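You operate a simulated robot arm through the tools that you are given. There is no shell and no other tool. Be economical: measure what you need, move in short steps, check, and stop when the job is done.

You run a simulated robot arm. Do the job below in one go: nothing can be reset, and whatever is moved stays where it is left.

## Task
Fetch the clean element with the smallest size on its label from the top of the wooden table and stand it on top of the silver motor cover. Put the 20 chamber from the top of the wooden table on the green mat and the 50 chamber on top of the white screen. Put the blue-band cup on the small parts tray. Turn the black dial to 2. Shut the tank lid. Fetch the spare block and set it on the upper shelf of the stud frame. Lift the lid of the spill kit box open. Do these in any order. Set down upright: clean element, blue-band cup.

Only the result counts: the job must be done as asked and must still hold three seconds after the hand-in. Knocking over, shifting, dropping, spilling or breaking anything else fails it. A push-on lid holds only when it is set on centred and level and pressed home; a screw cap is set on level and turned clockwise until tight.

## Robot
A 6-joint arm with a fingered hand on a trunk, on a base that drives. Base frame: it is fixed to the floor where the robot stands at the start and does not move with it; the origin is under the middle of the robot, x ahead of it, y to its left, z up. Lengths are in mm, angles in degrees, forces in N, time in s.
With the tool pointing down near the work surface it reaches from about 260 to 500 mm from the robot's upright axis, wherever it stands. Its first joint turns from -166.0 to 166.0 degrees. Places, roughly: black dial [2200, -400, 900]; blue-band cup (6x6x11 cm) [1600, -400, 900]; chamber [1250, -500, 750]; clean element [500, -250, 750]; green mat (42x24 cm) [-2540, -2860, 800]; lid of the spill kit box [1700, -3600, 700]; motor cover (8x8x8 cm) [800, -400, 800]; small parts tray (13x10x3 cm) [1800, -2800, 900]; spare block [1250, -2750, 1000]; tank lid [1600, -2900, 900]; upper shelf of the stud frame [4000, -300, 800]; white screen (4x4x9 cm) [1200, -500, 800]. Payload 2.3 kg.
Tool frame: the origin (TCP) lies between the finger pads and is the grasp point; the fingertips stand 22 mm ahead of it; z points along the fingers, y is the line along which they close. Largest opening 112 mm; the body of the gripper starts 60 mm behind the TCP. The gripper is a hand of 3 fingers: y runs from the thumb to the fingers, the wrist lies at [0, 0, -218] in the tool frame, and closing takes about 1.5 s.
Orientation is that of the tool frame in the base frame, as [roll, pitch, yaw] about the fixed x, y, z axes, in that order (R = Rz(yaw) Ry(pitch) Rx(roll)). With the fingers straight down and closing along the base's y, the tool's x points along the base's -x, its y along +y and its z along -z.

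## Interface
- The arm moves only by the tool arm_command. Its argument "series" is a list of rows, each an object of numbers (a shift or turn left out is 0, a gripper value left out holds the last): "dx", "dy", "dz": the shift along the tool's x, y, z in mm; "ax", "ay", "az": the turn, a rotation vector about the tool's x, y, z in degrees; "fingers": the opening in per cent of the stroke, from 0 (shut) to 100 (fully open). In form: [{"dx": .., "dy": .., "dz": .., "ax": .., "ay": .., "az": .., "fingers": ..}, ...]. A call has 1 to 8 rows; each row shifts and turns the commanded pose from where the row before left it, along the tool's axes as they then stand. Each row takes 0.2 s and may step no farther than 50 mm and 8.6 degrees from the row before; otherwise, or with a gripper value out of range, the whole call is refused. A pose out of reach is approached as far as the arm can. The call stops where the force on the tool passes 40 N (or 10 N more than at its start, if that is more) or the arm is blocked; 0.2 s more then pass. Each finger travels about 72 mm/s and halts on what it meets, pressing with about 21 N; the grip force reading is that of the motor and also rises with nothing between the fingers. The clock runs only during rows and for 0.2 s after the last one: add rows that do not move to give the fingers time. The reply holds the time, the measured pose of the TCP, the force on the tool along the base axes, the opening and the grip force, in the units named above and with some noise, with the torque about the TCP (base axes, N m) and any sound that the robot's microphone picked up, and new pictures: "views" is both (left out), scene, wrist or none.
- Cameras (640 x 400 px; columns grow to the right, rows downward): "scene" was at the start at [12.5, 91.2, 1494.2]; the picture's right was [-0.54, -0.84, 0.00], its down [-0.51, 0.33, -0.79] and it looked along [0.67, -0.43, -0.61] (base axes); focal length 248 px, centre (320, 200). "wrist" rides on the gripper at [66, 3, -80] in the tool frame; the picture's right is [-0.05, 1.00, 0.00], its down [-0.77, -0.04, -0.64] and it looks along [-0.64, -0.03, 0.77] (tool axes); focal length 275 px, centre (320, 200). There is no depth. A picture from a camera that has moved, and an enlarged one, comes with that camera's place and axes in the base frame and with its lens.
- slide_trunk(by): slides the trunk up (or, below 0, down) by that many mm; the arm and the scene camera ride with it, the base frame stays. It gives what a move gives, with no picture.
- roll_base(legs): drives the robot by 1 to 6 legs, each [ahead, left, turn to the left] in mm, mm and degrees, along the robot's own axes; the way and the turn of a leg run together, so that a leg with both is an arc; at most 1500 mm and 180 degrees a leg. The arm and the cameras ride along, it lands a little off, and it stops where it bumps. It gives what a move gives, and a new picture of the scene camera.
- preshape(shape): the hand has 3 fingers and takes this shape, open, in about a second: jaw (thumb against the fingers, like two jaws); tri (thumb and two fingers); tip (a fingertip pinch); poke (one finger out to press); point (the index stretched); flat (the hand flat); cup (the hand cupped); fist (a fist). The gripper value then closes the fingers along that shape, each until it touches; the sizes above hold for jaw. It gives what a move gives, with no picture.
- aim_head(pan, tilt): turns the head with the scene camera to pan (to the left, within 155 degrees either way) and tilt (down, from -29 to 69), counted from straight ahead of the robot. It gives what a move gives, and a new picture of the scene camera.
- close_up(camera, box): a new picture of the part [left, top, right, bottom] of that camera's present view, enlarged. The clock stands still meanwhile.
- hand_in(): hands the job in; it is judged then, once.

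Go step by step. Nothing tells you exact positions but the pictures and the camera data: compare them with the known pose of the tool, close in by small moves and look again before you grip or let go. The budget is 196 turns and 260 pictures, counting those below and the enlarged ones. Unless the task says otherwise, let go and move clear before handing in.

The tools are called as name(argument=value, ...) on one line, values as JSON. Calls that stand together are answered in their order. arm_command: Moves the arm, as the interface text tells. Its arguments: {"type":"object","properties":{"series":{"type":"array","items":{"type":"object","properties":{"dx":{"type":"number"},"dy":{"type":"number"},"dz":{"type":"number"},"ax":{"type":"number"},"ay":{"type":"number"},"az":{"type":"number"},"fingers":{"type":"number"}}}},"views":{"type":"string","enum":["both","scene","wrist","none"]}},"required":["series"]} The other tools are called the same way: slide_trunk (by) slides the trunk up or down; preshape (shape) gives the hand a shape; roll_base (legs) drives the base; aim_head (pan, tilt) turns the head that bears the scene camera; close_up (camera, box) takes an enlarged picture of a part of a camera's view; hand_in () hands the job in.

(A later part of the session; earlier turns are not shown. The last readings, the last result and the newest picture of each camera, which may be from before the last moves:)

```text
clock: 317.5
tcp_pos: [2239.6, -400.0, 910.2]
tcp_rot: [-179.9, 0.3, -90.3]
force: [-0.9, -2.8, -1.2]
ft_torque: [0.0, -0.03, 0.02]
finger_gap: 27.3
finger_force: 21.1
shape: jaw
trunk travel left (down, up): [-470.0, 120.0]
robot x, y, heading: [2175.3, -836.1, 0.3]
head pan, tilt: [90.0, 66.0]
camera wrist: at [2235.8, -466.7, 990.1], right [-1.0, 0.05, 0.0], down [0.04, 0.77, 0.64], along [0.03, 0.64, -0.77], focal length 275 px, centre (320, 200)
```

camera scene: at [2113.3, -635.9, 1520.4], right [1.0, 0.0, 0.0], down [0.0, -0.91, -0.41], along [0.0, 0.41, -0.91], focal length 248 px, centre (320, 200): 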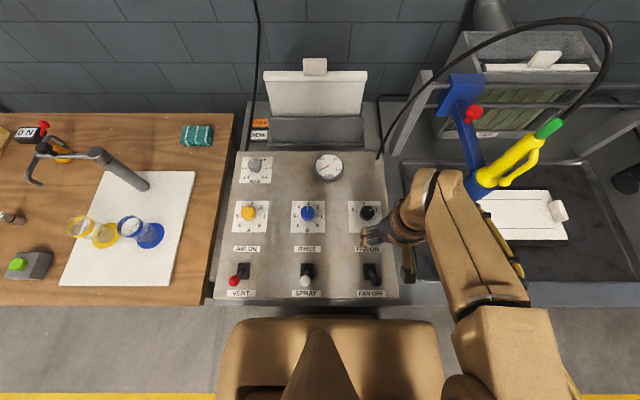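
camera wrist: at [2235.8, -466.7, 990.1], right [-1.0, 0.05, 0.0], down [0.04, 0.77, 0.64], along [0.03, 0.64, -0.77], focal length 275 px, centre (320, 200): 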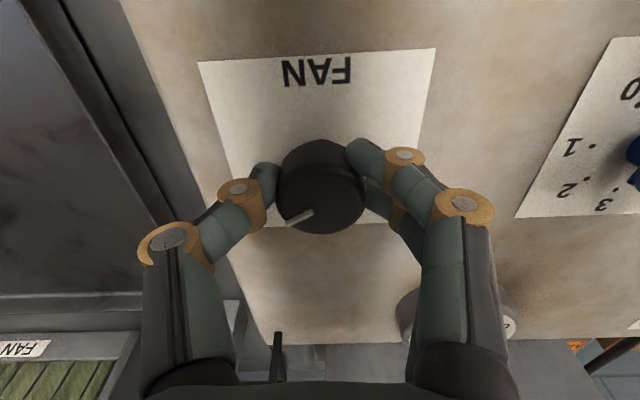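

Gripped the dial. I turn it counter-clockwise about 52°.

arm_command(series=[{"az": -7.5}, {"az": -7.5}, {"az": -7.5}, {"az": -7.5}, {"az": -7.5}, {"az": -7.5}, {"az": -7.5}, {"dx": 0}], views="wrist")

```text
clock: 319.3
tcp_pos: [2240.9, -399.5, 909.5]
tcp_rot: [-179.7, 0.4, -37.6]
force: [17.8, -1.2, 3.4]
ft_torque: [0.06, -0.3, -0.09]
finger_gap: 27.5
finger_force: 20.6
shape: jaw
trunk travel left (down, up): [-470.0, 120.0]
robot x, y, heading: [2175.7, -833.7, -0.1]
head pan, tilt: [90.0, 66.0]
camera wrist: at [2292.2, -443.0, 989.8], right [-0.65, -0.76, -0.01], down [-0.59, 0.5, 0.64], along [-0.49, 0.42, -0.77], focal length 275 px, centre (320, 200)
```

wrist: 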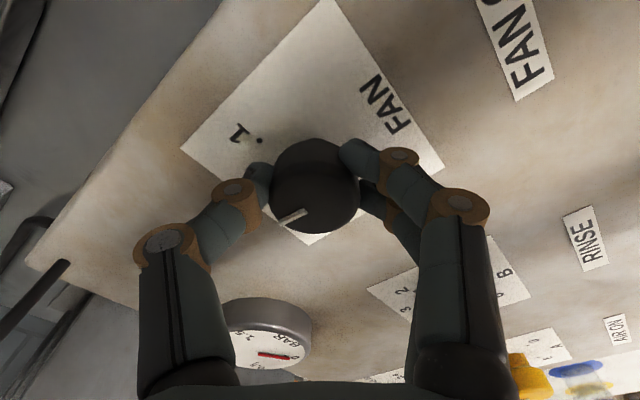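

arm_command(series=[{"fingers": 60}, {"dx": 0}, {"dx": 0}, {"dx": 0}, {"dz": -40}, {"dz": -40}, {"dz": -20}, {"dx": 0}], views="wrist")

close_up(camera="wrist", box=[240, 30, 400, 150])

close_up(camera="scene", box=[330, 170, 410, 240])

```text
clock: 321.1
tcp_pos: [2233.0, -411.9, 1004.4]
tcp_rot: [-179.5, 0.4, -37.9]
force: [0.1, -0.3, -0.4]
ft_torque: [0.02, -0.01, 0.0]
finger_gap: 67.1
finger_force: 0.0
shape: jaw
out of reach, approached as far as the arm can: row 6, 7
trunk travel left (down, up): [-470.0, 120.0]
robot x, y, heading: [2175.2, -834.2, 0.3]
head pan, tilt: [90.0, 66.0]
camera wrist: at [2282.6, -455.7, 1084.4], right [-0.65, -0.76, -0.01], down [-0.59, 0.5, 0.64], along [-0.48, 0.42, -0.77], focal length 275 px, centre (320, 200)
```

wrist: 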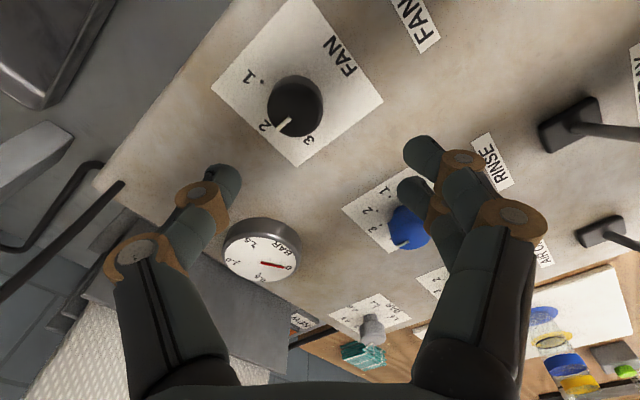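

```text
3.33 times, centred on (320, 90) of wrist
camera zoom: at [2282.6, -455.7, 1084.4], right [-0.65, -0.76, -0.01], down [-0.59, 0.5, 0.64], along [-0.48, 0.42, -0.77], focal length 918 px, centre (320, 567)
```

zoom: 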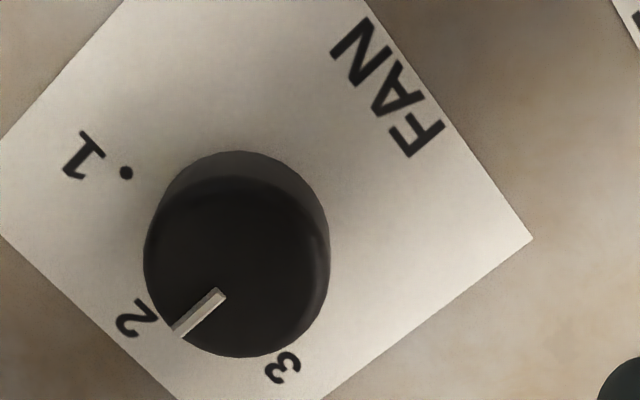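

```text
5.71 times, centred on (370, 205) of scene
camera zoom: at [2113.5, -636.9, 1520.5], right [1.0, 0.0, 0.0], down [0.0, -0.91, -0.41], along [0.0, 0.41, -0.91], focal length 1416 px, centre (34, 171)
```

zoom: 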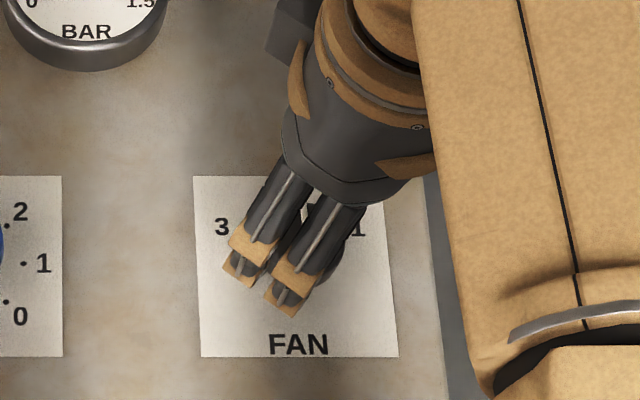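

The pointer is at 2. Next the blue-band cup: I raise the trunk, back off slightly and move along to it.

slide_trunk(by=90)

roll_base(legs=[[0, -80, 0], [-620, 0, 0]])

aim_head(pan=80, tilt=60)

arm_command(series=[{"dx": 0, "fingers": 85}, {"dx": 0}], views="wrist")

```text
clock: 322.4
tcp_pos: [2231.1, -410.7, 1094.2]
tcp_rot: [-179.5, 0.4, -38.0]
force: [1.0, 0.2, -0.2]
ft_torque: [0.0, -0.01, 0.02]
finger_gap: 66.7
finger_force: 0.0
shape: jaw
trunk travel left (down, up): [-560.0, 30.0]
robot x, y, heading: [2174.5, -835.2, 0.1]
head pan, tilt: [90.0, 66.0]
```

```text
clock: 326.4
tcp_pos: [1617.0, -492.1, 1093.4]
tcp_rot: [-179.6, 0.2, -37.6]
force: [0.8, 0.0, -0.3]
ft_torque: [0.0, 0.02, 0.04]
finger_gap: 66.9
finger_force: 0.0
shape: jaw
trunk travel left (down, up): [-560.0, 30.0]
robot x, y, heading: [1564.0, -916.3, 0.3]
head pan, tilt: [90.0, 66.0]
camera scene: at [1499.9, -719.4, 1610.5], right [1.0, 0.01, 0.0], down [0.01, -0.91, -0.41], along [0.0, 0.41, -0.91], focal length 248 px, centre (320, 200)
```

scene: 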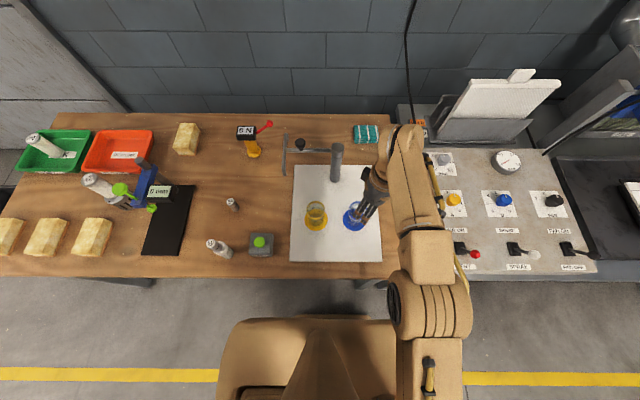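

```text
clock: 327.2
tcp_pos: [1618.0, -493.2, 1093.5]
tcp_rot: [-179.5, 0.3, -37.7]
force: [-0.3, -0.5, 0.1]
ft_torque: [0.02, 0.02, -0.02]
finger_gap: 66.9
finger_force: 0.1
shape: jaw
trunk travel left (down, up): [-560.0, 30.0]
robot x, y, heading: [1563.9, -914.7, 0.6]
head pan, tilt: [80.0, 60.0]
camera scene: at [1511.8, -713.1, 1617.1], right [0.99, -0.16, 0.0], down [-0.14, -0.85, -0.5], along [0.08, 0.49, -0.87], focal length 248 px, centre (320, 200)
```

scene: 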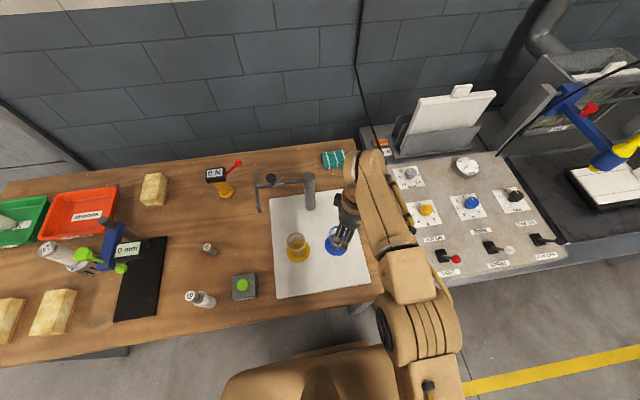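

```text
clock: 327.8
tcp_pos: [1618.7, -492.9, 1093.9]
tcp_rot: [-179.5, 0.3, -37.7]
force: [-0.7, -0.1, 0.2]
ft_torque: [-0.01, 0.01, -0.01]
finger_gap: 95.0
finger_force: 0.0
shape: jaw
trunk travel left (down, up): [-560.0, 30.0]
robot x, y, heading: [1562.2, -914.1, 0.5]
head pan, tilt: [80.0, 60.0]
camera wrist: at [1668.4, -536.9, 1174.1], right [-0.65, -0.76, -0.01], down [-0.59, 0.49, 0.64], along [-0.48, 0.42, -0.77], focal length 275 px, centre (320, 200)
```

wrist: 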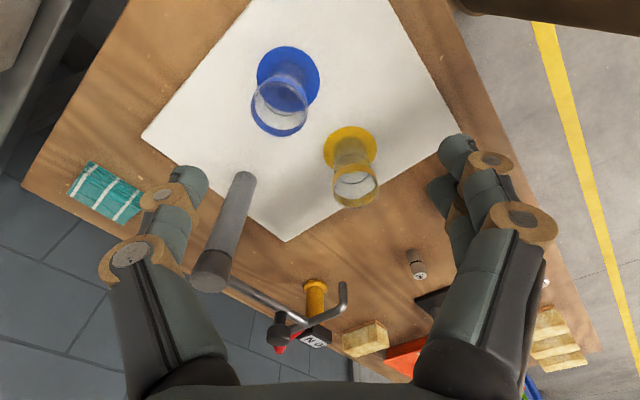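

roll_base(legs=[[0, 80, -0.4]])

arm_command(series=[{"dz": 40}, {"dz": 40}, {"dx": 10, "dy": 15}, {"dx": 0}], views="wrist")

```text
clock: 328.8
tcp_pos: [1619.8, -412.5, 1092.8]
tcp_rot: [-179.5, 0.3, -37.9]
force: [0.0, 1.0, -0.2]
ft_torque: [0.01, 0.0, 0.0]
finger_gap: 95.1
finger_force: 0.1
shape: jaw
trunk travel left (down, up): [-560.0, 30.0]
robot x, y, heading: [1561.3, -838.2, 0.1]
head pan, tilt: [80.0, 60.0]
camera scene: at [1512.5, -631.6, 1617.0], right [0.99, -0.17, 0.0], down [-0.15, -0.85, -0.5], along [0.09, 0.49, -0.87], focal length 248 px, centre (320, 200)
```

scene: 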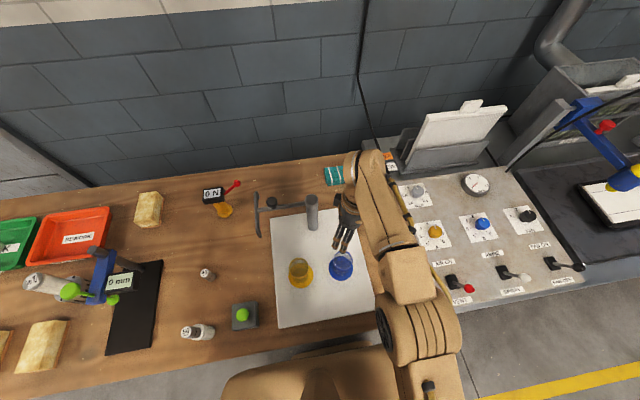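

```text
clock: 329.8
tcp_pos: [1619.5, -430.5, 1013.7]
tcp_rot: [-179.4, 0.2, -37.9]
force: [0.8, -0.4, -0.1]
ft_torque: [-0.03, 0.02, 0.02]
finger_gap: 94.9
finger_force: 0.1
shape: jaw
trunk travel left (down, up): [-560.0, 30.0]
robot x, y, heading: [1558.8, -837.7, 0.2]
head pan, tilt: [80.0, 60.0]
camera wrist: at [1669.1, -474.7, 1093.5], right [-0.65, -0.76, -0.01], down [-0.59, 0.5, 0.64], along [-0.48, 0.42, -0.77], focal length 275 px, centre (320, 200)
```

wrist: 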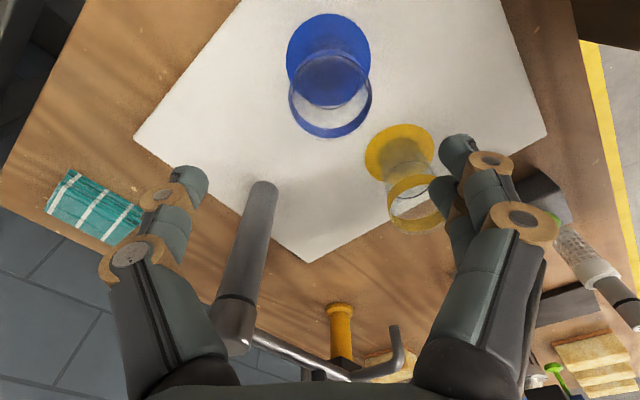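

arm_command(series=[{"dx": -6.2, "dy": 6.7, "dz": 20}, {"dz": 40}, {"dz": 20}, {"dx": 0}], views="wrist")

```text
clock: 330.8
tcp_pos: [1610.8, -432.2, 932.8]
tcp_rot: [-179.5, 0.3, -37.9]
force: [-0.8, 0.0, -0.2]
ft_torque: [-0.01, 0.01, 0.02]
finger_gap: 95.0
finger_force: 0.1
shape: jaw
trunk travel left (down, up): [-560.0, 30.0]
robot x, y, heading: [1563.2, -837.2, 0.5]
head pan, tilt: [80.0, 60.0]
camera wrist: at [1660.7, -475.5, 1013.5], right [-0.65, -0.76, -0.01], down [-0.59, 0.5, 0.64], along [-0.48, 0.42, -0.77], focal length 275 px, centre (320, 200)
```

wrist: 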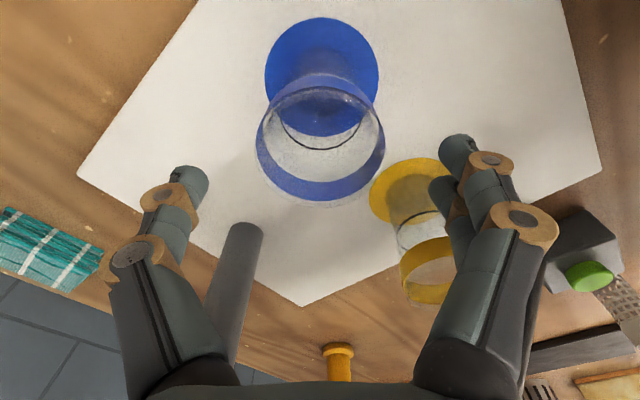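

arm_command(series=[{"dx": 4}, {"dz": 40}, {"dz": 36}, {"dx": 0}], views="wrist")

```text
clock: 331.8
tcp_pos: [1613.9, -434.2, 860.7]
tcp_rot: [-179.4, 0.3, -38.0]
force: [0.0, 0.8, 8.5]
ft_torque: [-0.06, -0.03, 0.03]
finger_gap: 94.8
finger_force: 0.1
shape: jaw
trunk travel left (down, up): [-560.0, 30.0]
robot x, y, heading: [1560.6, -839.0, 0.3]
head pan, tilt: [80.0, 60.0]
camera wrist: at [1664.0, -477.7, 939.8], right [-0.65, -0.76, -0.01], down [-0.59, 0.49, 0.64], along [-0.48, 0.42, -0.77], focal length 275 px, centre (320, 200)
```

wrist: 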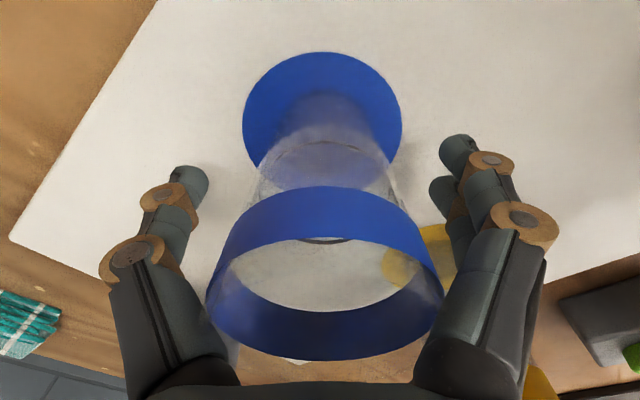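

arm_command(series=[{"dz": -8}, {"fingers": 0}, {"fingers": 0}, {"fingers": 0}, {"fingers": 0}, {"dx": 0}], views="wrist")

```text
clock: 333.2
tcp_pos: [1613.5, -434.1, 866.3]
tcp_rot: [-179.5, 0.2, -37.9]
force: [0.5, -1.1, -0.6]
ft_torque: [-0.01, -0.03, -0.02]
finger_gap: 40.9
finger_force: 21.1
shape: jaw
trunk travel left (down, up): [-560.0, 30.0]
robot x, y, heading: [1562.3, -834.1, 0.2]
head pan, tilt: [80.0, 60.0]
camera wrist: at [1663.8, -477.3, 947.3], right [-0.65, -0.76, -0.01], down [-0.59, 0.5, 0.64], along [-0.48, 0.42, -0.77], focal length 275 px, centre (320, 200)
```

wrist: 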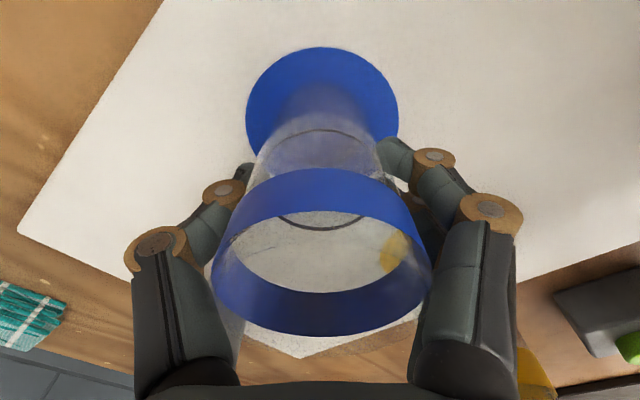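

arm_command(series=[{"dz": -15}, {"dz": -30}, {"dz": -40}, {"dz": -40}, {"dz": -40}, {"dx": 0}], views="both")

```text
clock: 334.6
tcp_pos: [1612.1, -435.2, 1030.2]
tcp_rot: [-179.5, 0.3, -37.8]
force: [-0.5, 1.2, -0.9]
ft_torque: [0.0, 0.01, 0.02]
finger_gap: 40.7
finger_force: 21.1
shape: jaw
trunk travel left (down, up): [-560.0, 30.0]
robot x, y, heading: [1561.2, -833.9, 0.1]
head pan, tilt: [80.0, 60.0]
camera scene: at [1512.5, -632.4, 1617.1], right [0.99, -0.17, 0.0], down [-0.15, -0.85, -0.5], along [0.09, 0.49, -0.87], focal length 248 px, centre (320, 200)
camera wrist: at [1662.0, -479.0, 1111.1], right [-0.65, -0.76, -0.01], down [-0.59, 0.5, 0.64], along [-0.48, 0.42, -0.77], focal length 275 px, centre (320, 200)
```

scene: 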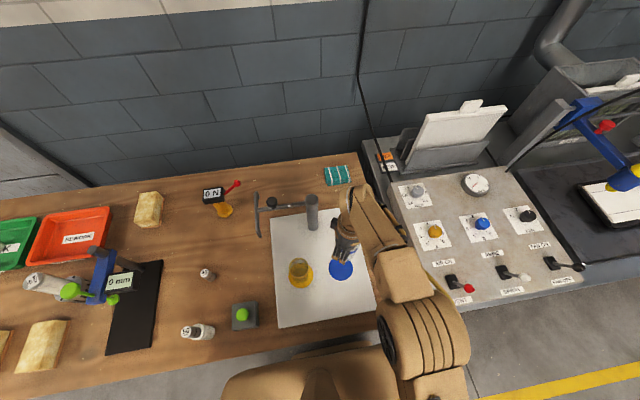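
wrist: 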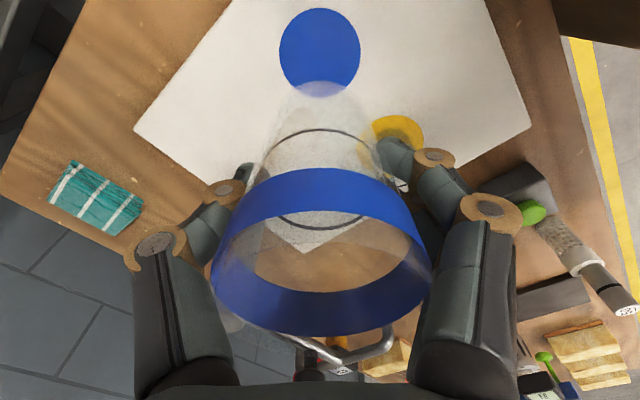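

Cup lifted. I carry it to the second table's small parts tray.

roll_base(legs=[[0, -700, 0], [0, 0, 179.9], [-279, 0, 0], [0, 760, 0]])

aim_head(pan=80, tilt=60)

```text
clock: 351.0
tcp_pos: [1795.8, -2682.5, 1029.3]
tcp_rot: [-179.4, 0.2, 142.2]
force: [0.9, -0.1, -0.1]
ft_torque: [-0.02, 0.0, -0.01]
finger_gap: 40.3
finger_force: 21.0
shape: jaw
trunk travel left (down, up): [-560.0, 30.0]
robot x, y, heading: [1845.3, -2282.8, -179.5]
head pan, tilt: [80.0, 60.0]
camera scene: at [1894.3, -2489.1, 1617.1], right [-0.99, 0.17, 0.0], down [0.15, 0.85, -0.5], along [-0.08, -0.49, -0.87], focal length 248 px, centre (320, 200)
```

scene: 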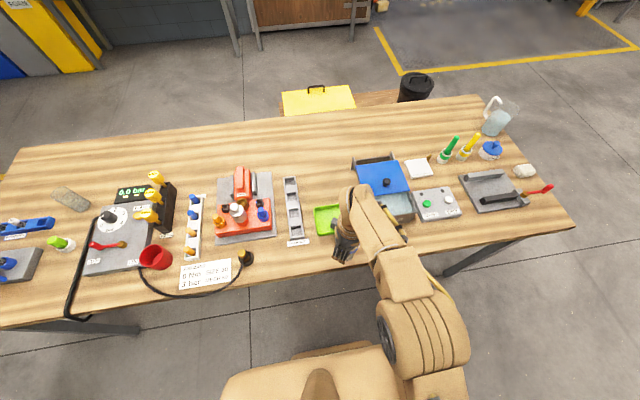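

```text
clock: 351.6
tcp_pos: [1795.7, -2681.5, 1030.5]
tcp_rot: [-179.5, 0.1, 142.2]
force: [0.4, -0.3, -0.1]
ft_torque: [0.01, -0.02, -0.02]
finger_gap: 40.4
finger_force: 20.8
shape: jaw
trunk travel left (down, up): [-560.0, 30.0]
robot x, y, heading: [1845.1, -2284.6, -179.5]
head pan, tilt: [80.0, 60.0]
camera scene: at [1894.3, -2488.9, 1617.1], right [-0.99, 0.17, 0.0], down [0.15, 0.85, -0.5], along [-0.08, -0.49, -0.87], focal length 248 px, centre (320, 200)
```

scene: 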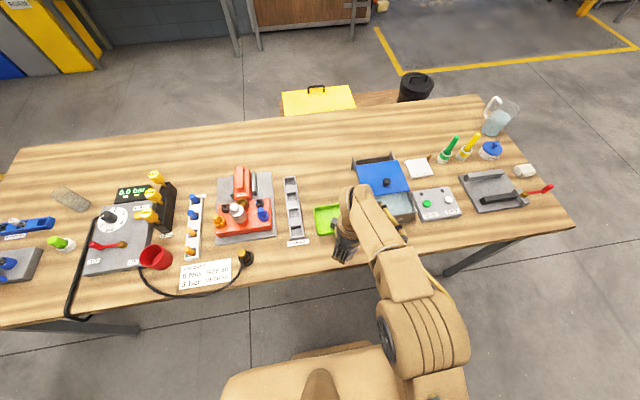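

roll_base(legs=[[20, 140, -0.5]])

arm_command(series=[{"dx": 0}], views="wrist")

```text
clock: 352.9
tcp_pos: [1772.3, -2822.1, 1030.4]
tcp_rot: [-179.5, 0.2, 141.8]
force: [0.2, 1.3, 0.2]
ft_torque: [-0.02, 0.0, 0.0]
finger_gap: 39.9
finger_force: 20.9
shape: jaw
trunk travel left (down, up): [-560.0, 30.0]
robot x, y, heading: [1825.7, -2419.3, 179.9]
head pan, tilt: [80.0, 60.0]
camera scene: at [1873.1, -2629.6, 1617.0], right [-0.98, 0.18, 0.0], down [0.15, 0.85, -0.5], along [-0.09, -0.49, -0.87], focal length 248 px, centre (320, 200)
```

scene: 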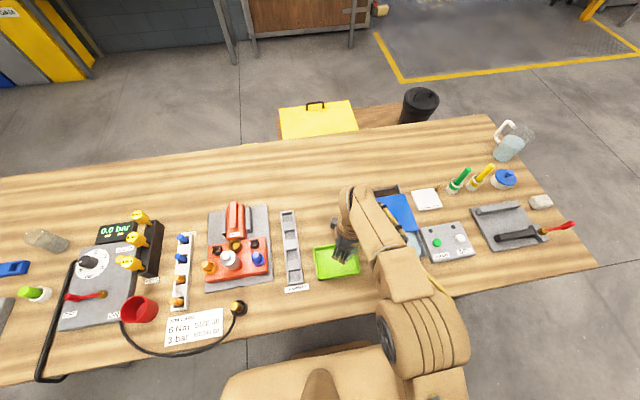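

```text
clock: 353.3
tcp_pos: [1772.4, -2820.7, 1031.0]
tcp_rot: [-179.5, 0.2, 141.8]
force: [0.1, 0.3, -0.1]
ft_torque: [0.02, -0.02, -0.01]
finger_gap: 40.2
finger_force: 20.4
shape: jaw
trunk travel left (down, up): [-560.0, 30.0]
robot x, y, heading: [1827.7, -2426.8, 179.9]
head pan, tilt: [80.0, 60.0]
camera wrist: at [1722.5, -2776.5, 1110.8], right [0.65, 0.76, -0.01], down [0.58, -0.5, 0.64], along [0.48, -0.42, -0.77], focal length 275 px, centre (320, 200)
```

wrist: 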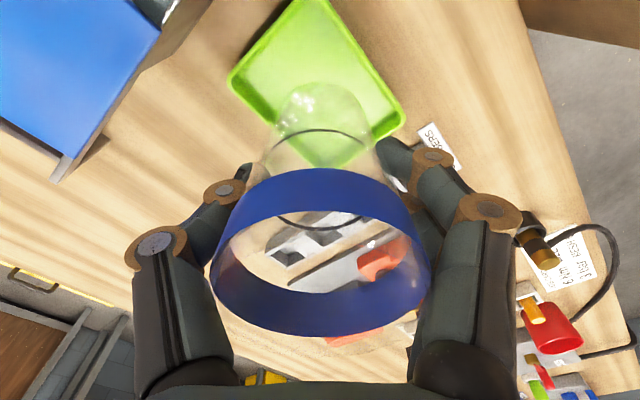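

arm_command(series=[{"dx": -17.6, "dy": -1.4}, {"dz": 40}, {"dz": 25}, {"dx": 0}], views="wrist")

```text
clock: 354.3
tcp_pos: [1786.4, -2834.0, 966.4]
tcp_rot: [-179.5, 0.3, 141.8]
force: [-0.1, 0.3, 0.1]
ft_torque: [-0.04, 0.01, 0.0]
finger_gap: 40.2
finger_force: 20.6
shape: jaw
trunk travel left (down, up): [-560.0, 30.0]
robot x, y, heading: [1824.6, -2419.6, 179.8]
head pan, tilt: [80.0, 60.0]
camera wrist: at [1736.0, -2789.9, 1046.3], right [0.65, 0.76, -0.01], down [0.58, -0.5, 0.64], along [0.48, -0.42, -0.77], focal length 275 px, centre (320, 200)
```

wrist: 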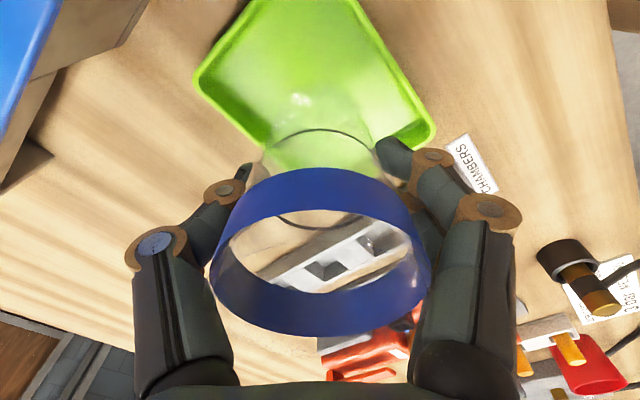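

arm_command(series=[{"dz": 12}, {"dz": 6}, {"dx": 0}], views="none")

arm_command(series=[{"dz": 4}, {"dz": 4}, {"dx": 0}], views="none")

arm_command(series=[{"dz": 4}, {"dz": 3}, {"dx": 0}], views="wrist")

```text
clock: 355.1
tcp_pos: [1785.4, -2833.8, 948.8]
tcp_rot: [-179.5, 0.4, 141.8]
force: [0.4, 0.2, 0.0]
ft_torque: [-0.04, -0.03, -0.02]
finger_gap: 40.1
finger_force: 21.1
shape: jaw
trunk travel left (down, up): [-560.0, 30.0]
robot x, y, heading: [1823.0, -2414.6, 180.0]
head pan, tilt: [80.0, 60.0]
```

```text
clock: 355.9
tcp_pos: [1785.7, -2833.6, 940.5]
tcp_rot: [-179.6, 0.3, 141.9]
force: [-0.5, 0.4, -0.2]
ft_torque: [-0.03, 0.03, 0.02]
finger_gap: 40.4
finger_force: 21.3
shape: jaw
trunk travel left (down, up): [-560.0, 30.0]
robot x, y, heading: [1827.1, -2418.8, 180.0]
head pan, tilt: [80.0, 60.0]
```

```text
clock: 356.7
tcp_pos: [1785.0, -2834.1, 931.7]
tcp_rot: [-179.4, 0.3, 141.8]
force: [0.3, 0.7, 0.6]
ft_torque: [0.02, 0.03, 0.0]
finger_gap: 40.3
finger_force: 21.1
shape: jaw
trunk travel left (down, up): [-560.0, 30.0]
robot x, y, heading: [1826.1, -2419.8, 180.0]
head pan, tilt: [80.0, 60.0]
camera wrist: at [1734.9, -2789.7, 1013.1], right [0.65, 0.76, -0.01], down [0.58, -0.5, 0.64], along [0.48, -0.42, -0.77], focal length 275 px, centre (320, 200)
```

wrist: 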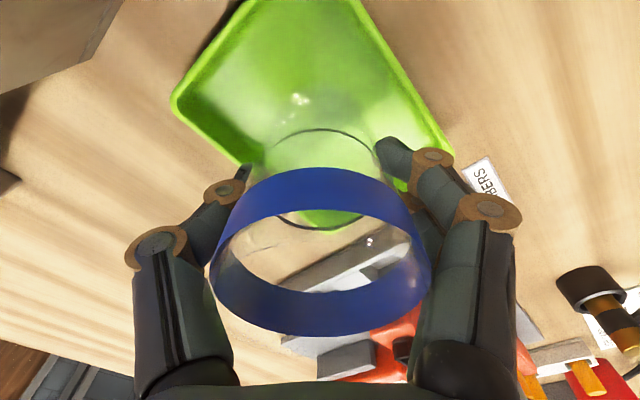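

arm_command(series=[{"dz": 4}, {"dz": 4}, {"dx": 0}], views="none")

arm_command(series=[{"dz": 4}, {"dz": 4}, {"dx": 0}], views="none")

arm_command(series=[{"dz": 4}, {"dx": 0}], views="none")

```text
clock: 357.5
tcp_pos: [1784.7, -2833.7, 924.2]
tcp_rot: [-179.5, 0.2, 141.8]
force: [0.2, -0.5, -1.2]
ft_torque: [-0.01, 0.01, 0.03]
finger_gap: 40.2
finger_force: 21.0
shape: jaw
trunk travel left (down, up): [-560.0, 30.0]
robot x, y, heading: [1828.8, -2421.7, 180.0]
head pan, tilt: [80.0, 60.0]
```

```text
clock: 358.3
tcp_pos: [1787.1, -2833.8, 916.1]
tcp_rot: [-179.4, 0.3, 141.7]
force: [-0.5, -0.3, -0.5]
ft_torque: [0.04, 0.0, 0.01]
finger_gap: 40.0
finger_force: 21.0
shape: jaw
trunk travel left (down, up): [-560.0, 30.0]
robot x, y, heading: [1825.4, -2417.6, 179.9]
head pan, tilt: [80.0, 60.0]
```

```text
clock: 358.9
tcp_pos: [1785.2, -2834.9, 913.1]
tcp_rot: [-179.4, 0.3, 141.8]
force: [-0.6, -1.0, -0.4]
ft_torque: [-0.02, -0.01, 0.03]
finger_gap: 40.2
finger_force: 21.3
shape: jaw
trunk travel left (down, up): [-560.0, 30.0]
robot x, y, heading: [1827.9, -2416.8, 180.0]
head pan, tilt: [80.0, 60.0]
```

arm_command(series=[{"dz": 5}, {"dz": 4}, {"dx": 0}], views="wrist")

close_up(camera="scene", box=[280, 180, 440, 310])

```text
clock: 359.7
tcp_pos: [1785.3, -2832.7, 905.9]
tcp_rot: [-179.2, 0.6, 141.7]
force: [-1.1, -3.6, 31.4]
ft_torque: [0.04, -0.03, 0.0]
finger_gap: 40.9
finger_force: 20.9
shape: jaw
trunk travel left (down, up): [-560.0, 30.0]
robot x, y, heading: [1823.3, -2418.2, 180.0]
head pan, tilt: [80.0, 60.0]
camera wrist: at [1735.1, -2788.6, 985.9], right [0.65, 0.76, -0.01], down [0.58, -0.49, 0.64], along [0.48, -0.43, -0.77], focal length 275 px, centre (320, 200)
```

wrist: 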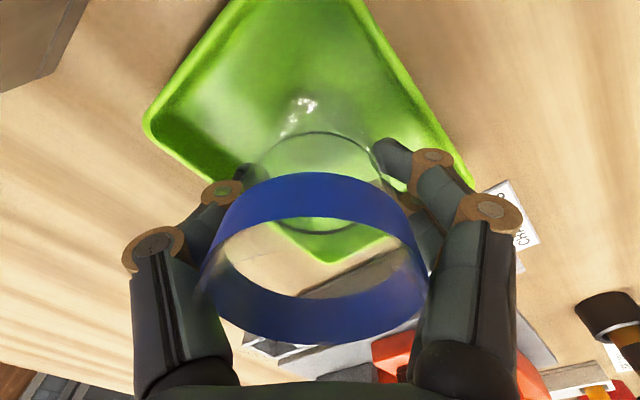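

```text
3.08 times, centred on (360, 245) of scene
camera zoom: at [1873.3, -2625.0, 1618.1], right [-0.98, 0.18, 0.0], down [0.15, 0.85, -0.5], along [-0.09, -0.49, -0.86], focal length 763 px, centre (197, 62)
```

zoom: 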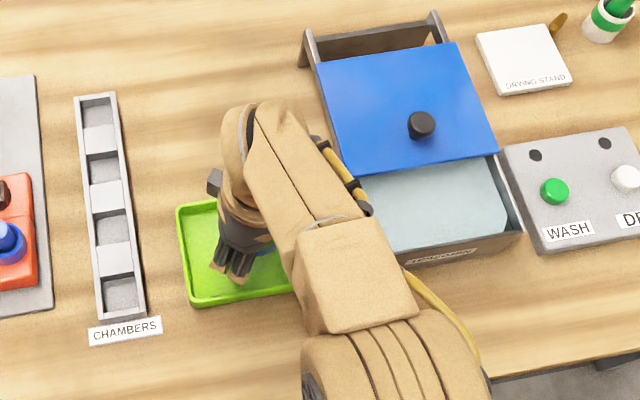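

arm_command(series=[{"dz": -4}, {"fingers": 50}, {"fingers": 65}, {"fingers": 85}, {"dx": 0}, {"dz": -30}, {"dz": -40}, {"dx": 0}], views="wrist")

```text
clock: 361.5
tcp_pos: [1786.8, -2833.5, 977.5]
tcp_rot: [-179.5, 0.2, 141.8]
force: [0.6, -0.2, 0.0]
ft_torque: [-0.02, -0.01, 0.02]
finger_gap: 94.7
finger_force: 0.1
shape: jaw
trunk travel left (down, up): [-560.0, 30.0]
robot x, y, heading: [1825.3, -2416.1, 180.0]
head pan, tilt: [80.0, 60.0]
camera wrist: at [1735.6, -2790.3, 1058.3], right [0.65, 0.76, -0.01], down [0.58, -0.5, 0.64], along [0.48, -0.42, -0.77], focal length 275 px, centre (320, 200)
```

wrist: 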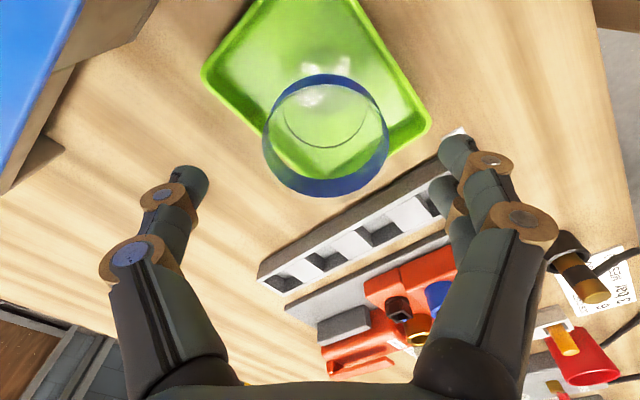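

The cup stands in the tray. Now the tank lid: I rise, shift the base, and look at the knob.

arm_command(series=[{"dz": -40}, {"dz": -30}, {"dx": 0}], views="none")

roll_base(legs=[[160, 45, 0]])

arm_command(series=[{"az": 7.4, "fingers": 55}, {"az": 7.4}, {"az": 7.4}, {"az": 7.4}, {"az": 7.4}, {"az": 7.4}, {"az": 7.4}, {"dx": 0}], views="wrist")

```text
clock: 362.3
tcp_pos: [1786.5, -2834.7, 1049.4]
tcp_rot: [-179.5, 0.2, 141.8]
force: [-0.4, -0.6, -0.5]
ft_torque: [0.0, 0.02, -0.03]
finger_gap: 95.1
finger_force: 0.0
shape: jaw
trunk travel left (down, up): [-560.0, 30.0]
robot x, y, heading: [1823.3, -2417.8, 179.8]
head pan, tilt: [80.0, 60.0]
```

```text
clock: 363.8
tcp_pos: [1625.6, -2877.2, 1049.4]
tcp_rot: [-179.5, 0.3, 141.6]
force: [1.5, 0.4, 1.1]
ft_torque: [-0.01, 0.01, 0.0]
finger_gap: 95.1
finger_force: 0.0
shape: jaw
trunk travel left (down, up): [-560.0, 30.0]
robot x, y, heading: [1665.7, -2462.5, 180.1]
head pan, tilt: [80.0, 60.0]
camera scene: at [1712.8, -2672.8, 1617.2], right [-0.98, 0.18, 0.0], down [0.15, 0.85, -0.5], along [-0.09, -0.49, -0.87], focal length 248 px, centre (320, 200)
```

scene: 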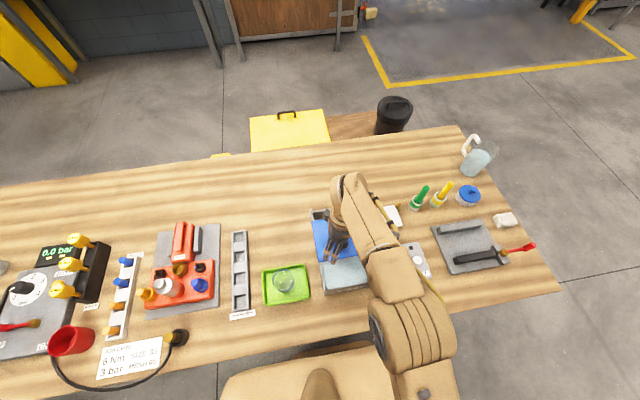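

```text
clock: 365.6
tcp_pos: [1626.7, -2878.5, 1049.5]
tcp_rot: [-179.9, 0.6, 89.8]
force: [-0.6, 0.6, -0.4]
ft_torque: [-0.01, 0.01, -0.01]
finger_gap: 62.0
finger_force: 0.1
shape: jaw
trunk travel left (down, up): [-560.0, 30.0]
robot x, y, heading: [1661.9, -2462.8, 179.8]
head pan, tilt: [80.0, 60.0]
camera wrist: at [1629.7, -2811.1, 1129.5], right [1.0, -0.05, 0.0], down [-0.04, -0.76, 0.64], along [-0.03, -0.64, -0.77], focal length 275 px, centre (320, 200)
```

wrist: 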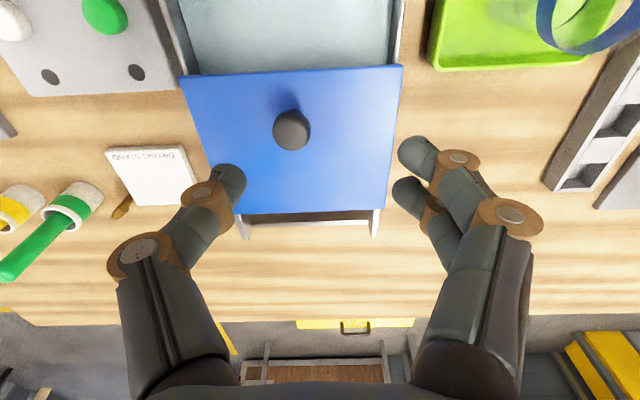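

arm_command(series=[{"dx": -25, "dy": -23}, {"dz": 40}, {"dz": 25}, {"dx": 0}], views="wrist")

```text
clock: 366.6
tcp_pos: [1601.4, -2903.0, 984.7]
tcp_rot: [-179.8, 0.6, 89.9]
force: [0.2, 0.4, 0.1]
ft_torque: [0.01, -0.01, 0.04]
finger_gap: 62.4
finger_force: 0.1
shape: jaw
trunk travel left (down, up): [-560.0, 30.0]
robot x, y, heading: [1668.2, -2466.6, 179.8]
head pan, tilt: [80.0, 60.0]
camera wrist: at [1605.9, -2835.6, 1065.0], right [1.0, -0.05, 0.0], down [-0.04, -0.76, 0.64], along [-0.03, -0.64, -0.77], focal length 275 px, centre (320, 200)
```

wrist: 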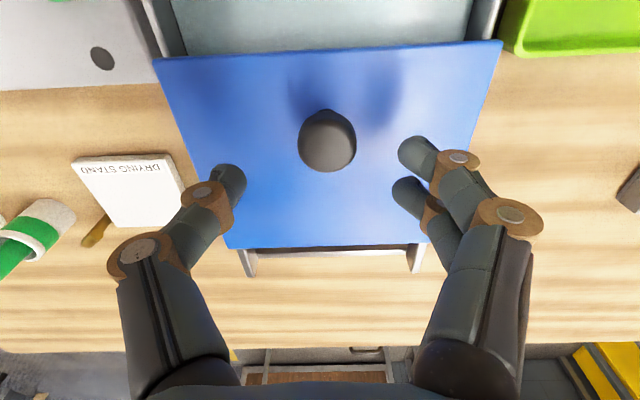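

arm_command(series=[{"dx": 4, "dy": 3}, {"dz": 15}, {"dz": 10}, {"fingers": 0}, {"fingers": 0}, {"fingers": 0}, {"dx": 0}], views="wrist")

```text
clock: 368.2
tcp_pos: [1606.7, -2900.1, 958.6]
tcp_rot: [-179.9, 0.6, 89.8]
force: [-1.3, -1.4, -9.0]
ft_torque: [0.03, -0.15, 0.06]
finger_gap: 3.9
finger_force: 21.0
shape: jaw
trunk travel left (down, up): [-560.0, 30.0]
robot x, y, heading: [1665.7, -2463.2, 179.7]
head pan, tilt: [80.0, 60.0]
camera wrist: at [1609.6, -2833.2, 1038.3], right [1.0, -0.05, 0.0], down [-0.04, -0.77, 0.64], along [-0.03, -0.64, -0.77], focal length 275 px, centre (320, 200)
```

wrist: 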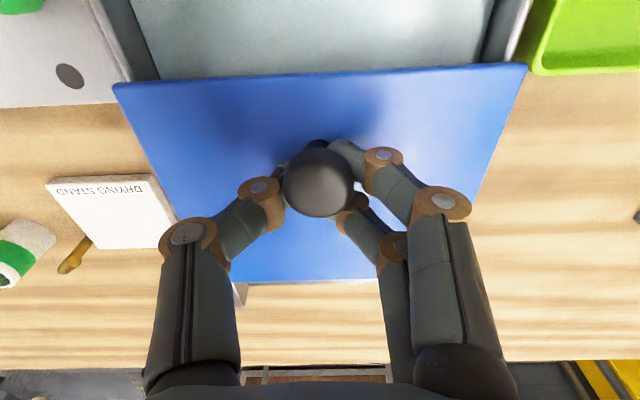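

Fingers hold the knob's stem. I slide the lid toward the front.

arm_command(series=[{"dz": 2, "dx": 10}, {"dx": 13}, {"dx": 13}, {"dx": 13}, {"dx": 13}, {"dx": 10}, {"dx": 0}], views="wrist")

```text
clock: 369.8
tcp_pos: [1605.8, -2827.2, 956.6]
tcp_rot: [-179.9, 0.5, 90.0]
force: [-1.0, -0.2, 3.9]
ft_torque: [0.16, -0.16, 0.02]
finger_gap: 4.6
finger_force: 21.3
shape: jaw
trunk travel left (down, up): [-560.0, 30.0]
robot x, y, heading: [1667.6, -2463.1, 179.7]
head pan, tilt: [80.0, 60.0]
camera wrist: at [1609.7, -2760.3, 1036.5], right [1.0, -0.05, 0.0], down [-0.04, -0.76, 0.64], along [-0.03, -0.64, -0.77], focal length 275 px, centre (320, 200)
```

wrist: 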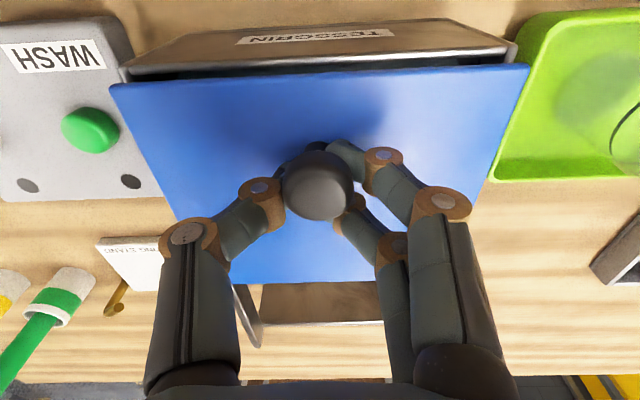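

arm_command(series=[{"dx": 6}, {"dx": 6}, {"dx": 0}], views="none")

arm_command(series=[{"dx": 6}, {"dx": 5}, {"dx": 0}], views="wrist")

```text
clock: 370.6
tcp_pos: [1607.5, -2819.4, 956.0]
tcp_rot: [-179.8, 0.6, 89.9]
force: [1.8, -14.1, 3.7]
ft_torque: [0.02, -0.23, -0.03]
finger_gap: 4.8
finger_force: 21.0
shape: jaw
trunk travel left (down, up): [-560.0, 30.0]
robot x, y, heading: [1669.4, -2461.3, 179.7]
head pan, tilt: [80.0, 60.0]
```

```text
clock: 371.2
tcp_pos: [1606.9, -2815.0, 955.5]
tcp_rot: [-179.8, 1.0, 90.3]
force: [-0.1, -26.3, -17.2]
ft_torque: [0.06, -0.17, -0.02]
finger_gap: 3.6
finger_force: 21.0
shape: jaw
trunk travel left (down, up): [-560.0, 30.0]
robot x, y, heading: [1666.7, -2463.8, 179.9]
head pan, tilt: [80.0, 60.0]
stopped in row 3: the force on the tool passed its limit at 41 N (the readings are from after the stop); the commanded pose is now the measured one
camera wrist: at [1608.9, -2748.3, 1034.8], right [1.0, -0.04, 0.0], down [-0.03, -0.76, 0.65], along [-0.03, -0.65, -0.76], focal length 275 px, centre (320, 200)
```

wrist: 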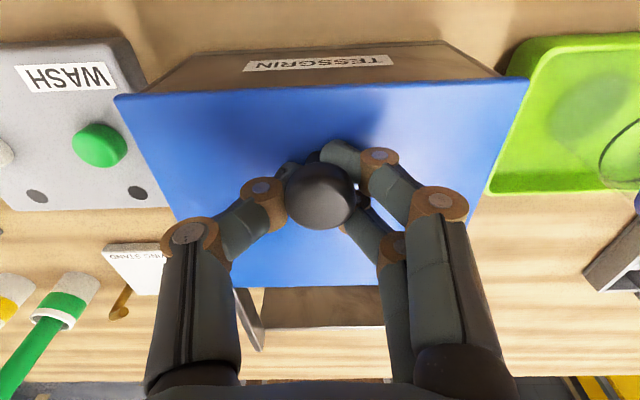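

The lid hit its front stop. I release and rise.

arm_command(series=[{"dx": -2}, {"fingers": 60}, {"dx": 0}, {"dx": 0}, {"dx": 0}, {"dz": -40}, {"dz": -40}, {"dx": 0}], views="wrist")

close_up(camera="scene", box=[250, 180, 430, 310])

```text
clock: 373.0
tcp_pos: [1607.6, -2808.6, 1037.6]
tcp_rot: [-179.8, 1.0, 90.1]
force: [0.3, -0.5, -0.1]
ft_torque: [0.01, 0.01, 0.01]
finger_gap: 66.5
finger_force: 0.0
shape: jaw
trunk travel left (down, up): [-560.0, 30.0]
robot x, y, heading: [1669.1, -2463.2, 179.7]
head pan, tilt: [80.0, 60.0]
camera wrist: at [1609.6, -2741.7, 1117.2], right [1.0, -0.05, 0.0], down [-0.03, -0.76, 0.65], along [-0.03, -0.65, -0.76], focal length 275 px, centre (320, 200)
```

wrist: 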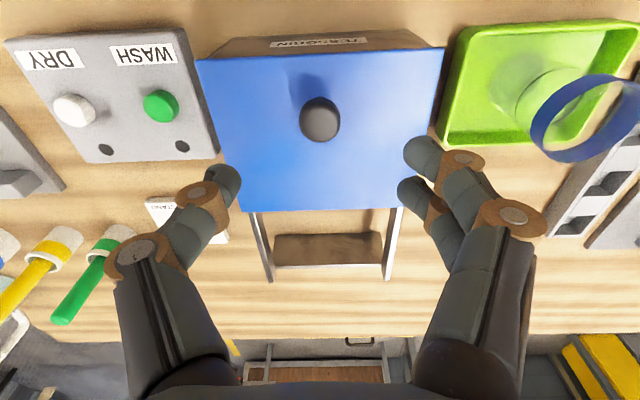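

```text
3.08 times, centred on (340, 245) of scene
camera zoom: at [1713.8, -2673.4, 1617.1], right [-0.98, 0.18, 0.0], down [0.15, 0.85, -0.5], along [-0.09, -0.49, -0.87], focal length 763 px, centre (258, 62)
```

zoom: 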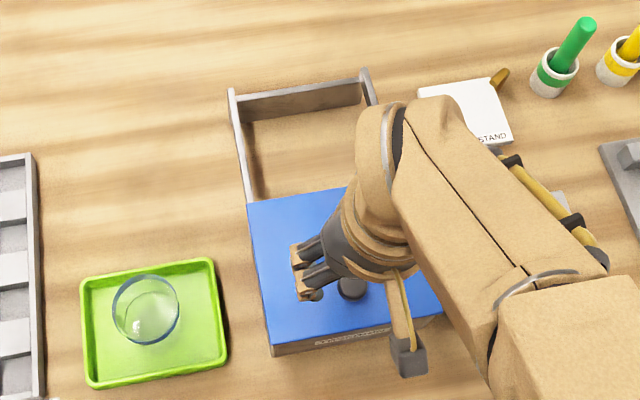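

The lid is shut. Last task: the yellow spill kit box behind this table. I drive around the table's end to look at it.

roll_base(legs=[[0, -150, 0], [1150, 0, 0], [0, 850, 0]])

aim_head(pan=140, tilt=30)

close_up(camera="scene", box=[150, 80, 470, 280])

```text
clock: 384.0
tcp_pos: [450.6, -3503.6, 1037.9]
tcp_rot: [-179.9, 1.0, 90.5]
force: [0.4, -0.8, 0.0]
ft_torque: [-0.01, -0.03, -0.04]
finger_gap: 66.9
finger_force: 0.1
shape: jaw
trunk travel left (down, up): [-560.0, 30.0]
robot x, y, heading: [505.8, -3158.2, -179.8]
head pan, tilt: [80.0, 60.0]
camera scene: at [556.6, -3366.8, 1617.1], right [-0.99, 0.17, 0.0], down [0.15, 0.85, -0.5], along [-0.09, -0.49, -0.87], focal length 248 px, centre (320, 200)
```

scene: 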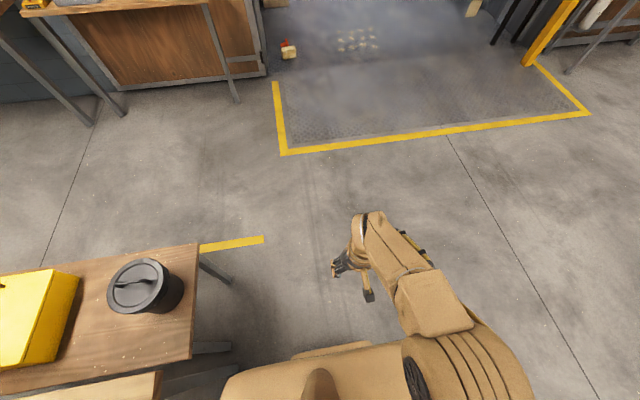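

```text
clock: 385.3
tcp_pos: [452.1, -3502.7, 1036.8]
tcp_rot: [-179.8, 1.0, 90.6]
force: [-0.1, 0.1, -0.4]
ft_torque: [0.0, 0.0, 0.04]
finger_gap: 66.7
finger_force: 0.0
shape: jaw
trunk travel left (down, up): [-560.0, 30.0]
robot x, y, heading: [508.1, -3156.5, -180.1]
head pan, tilt: [140.0, 30.0]
camera scene: at [637.3, -3358.8, 1659.2], right [-0.64, -0.77, 0.0], down [-0.38, 0.32, -0.87], along [0.66, -0.55, -0.5], focal length 248 px, centre (320, 200)
```

scene: 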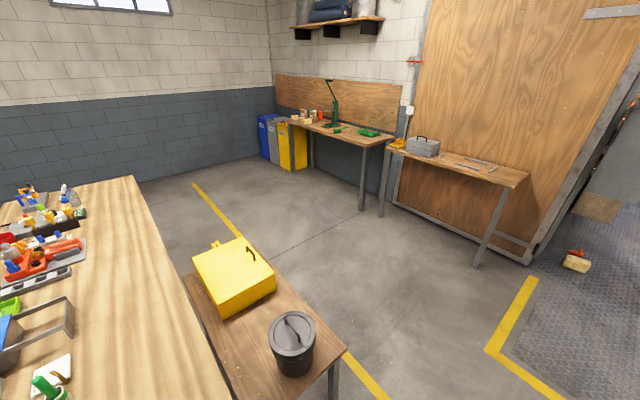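

```text
2.00 times, centred on (310, 180) of scene
camera zoom: at [637.3, -3358.8, 1659.2], right [-0.64, -0.77, 0.0], down [-0.38, 0.32, -0.87], along [0.66, -0.55, -0.5], focal length 496 px, centre (340, 240)
```

zoom: 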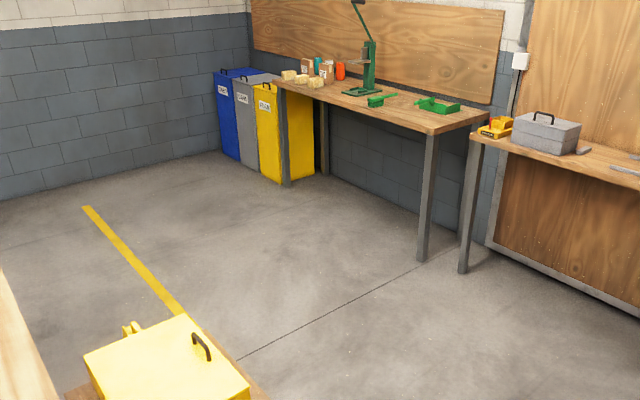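

close_up(camera="scene", box=[170, 220, 330, 350])

aim_head(pan=130, tilt=50)

```text
3.08 times, centred on (250, 285) of scene
camera zoom: at [637.3, -3358.8, 1659.2], right [-0.64, -0.77, 0.0], down [-0.38, 0.32, -0.87], along [0.66, -0.55, -0.5], focal length 763 px, centre (535, -62)
```

zoom: 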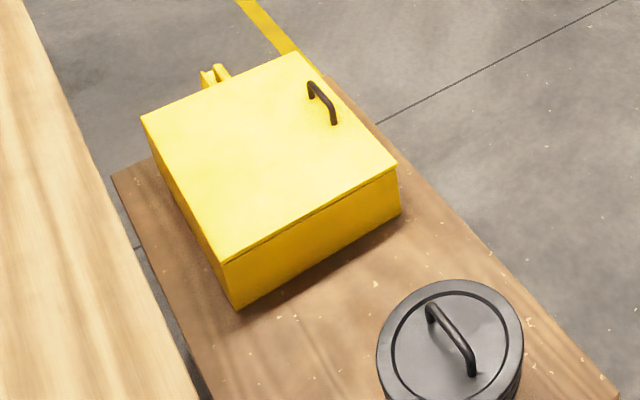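

```text
clock: 386.1
tcp_pos: [450.5, -3503.4, 1037.5]
tcp_rot: [-179.7, 1.0, 90.5]
force: [1.1, 0.6, -0.5]
ft_torque: [-0.03, 0.03, 0.03]
finger_gap: 66.8
finger_force: 0.0
shape: jaw
trunk travel left (down, up): [-560.0, 30.0]
robot x, y, heading: [507.3, -3158.4, -179.7]
head pan, tilt: [130.0, 50.0]
camera scene: at [617.7, -3359.6, 1629.8], right [-0.76, -0.65, 0.0], down [-0.49, 0.58, -0.64], along [0.42, -0.49, -0.77], focal length 248 px, centre (320, 200)
```

scene: 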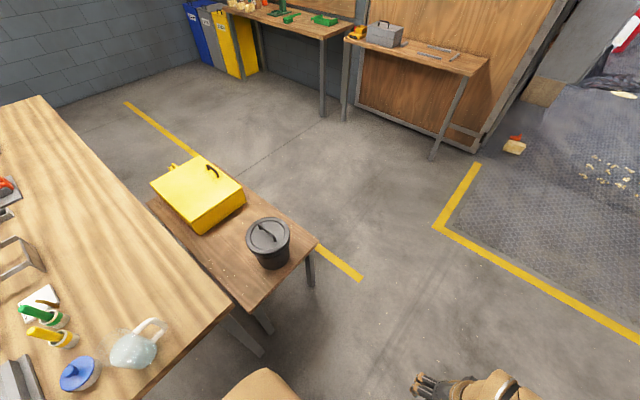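

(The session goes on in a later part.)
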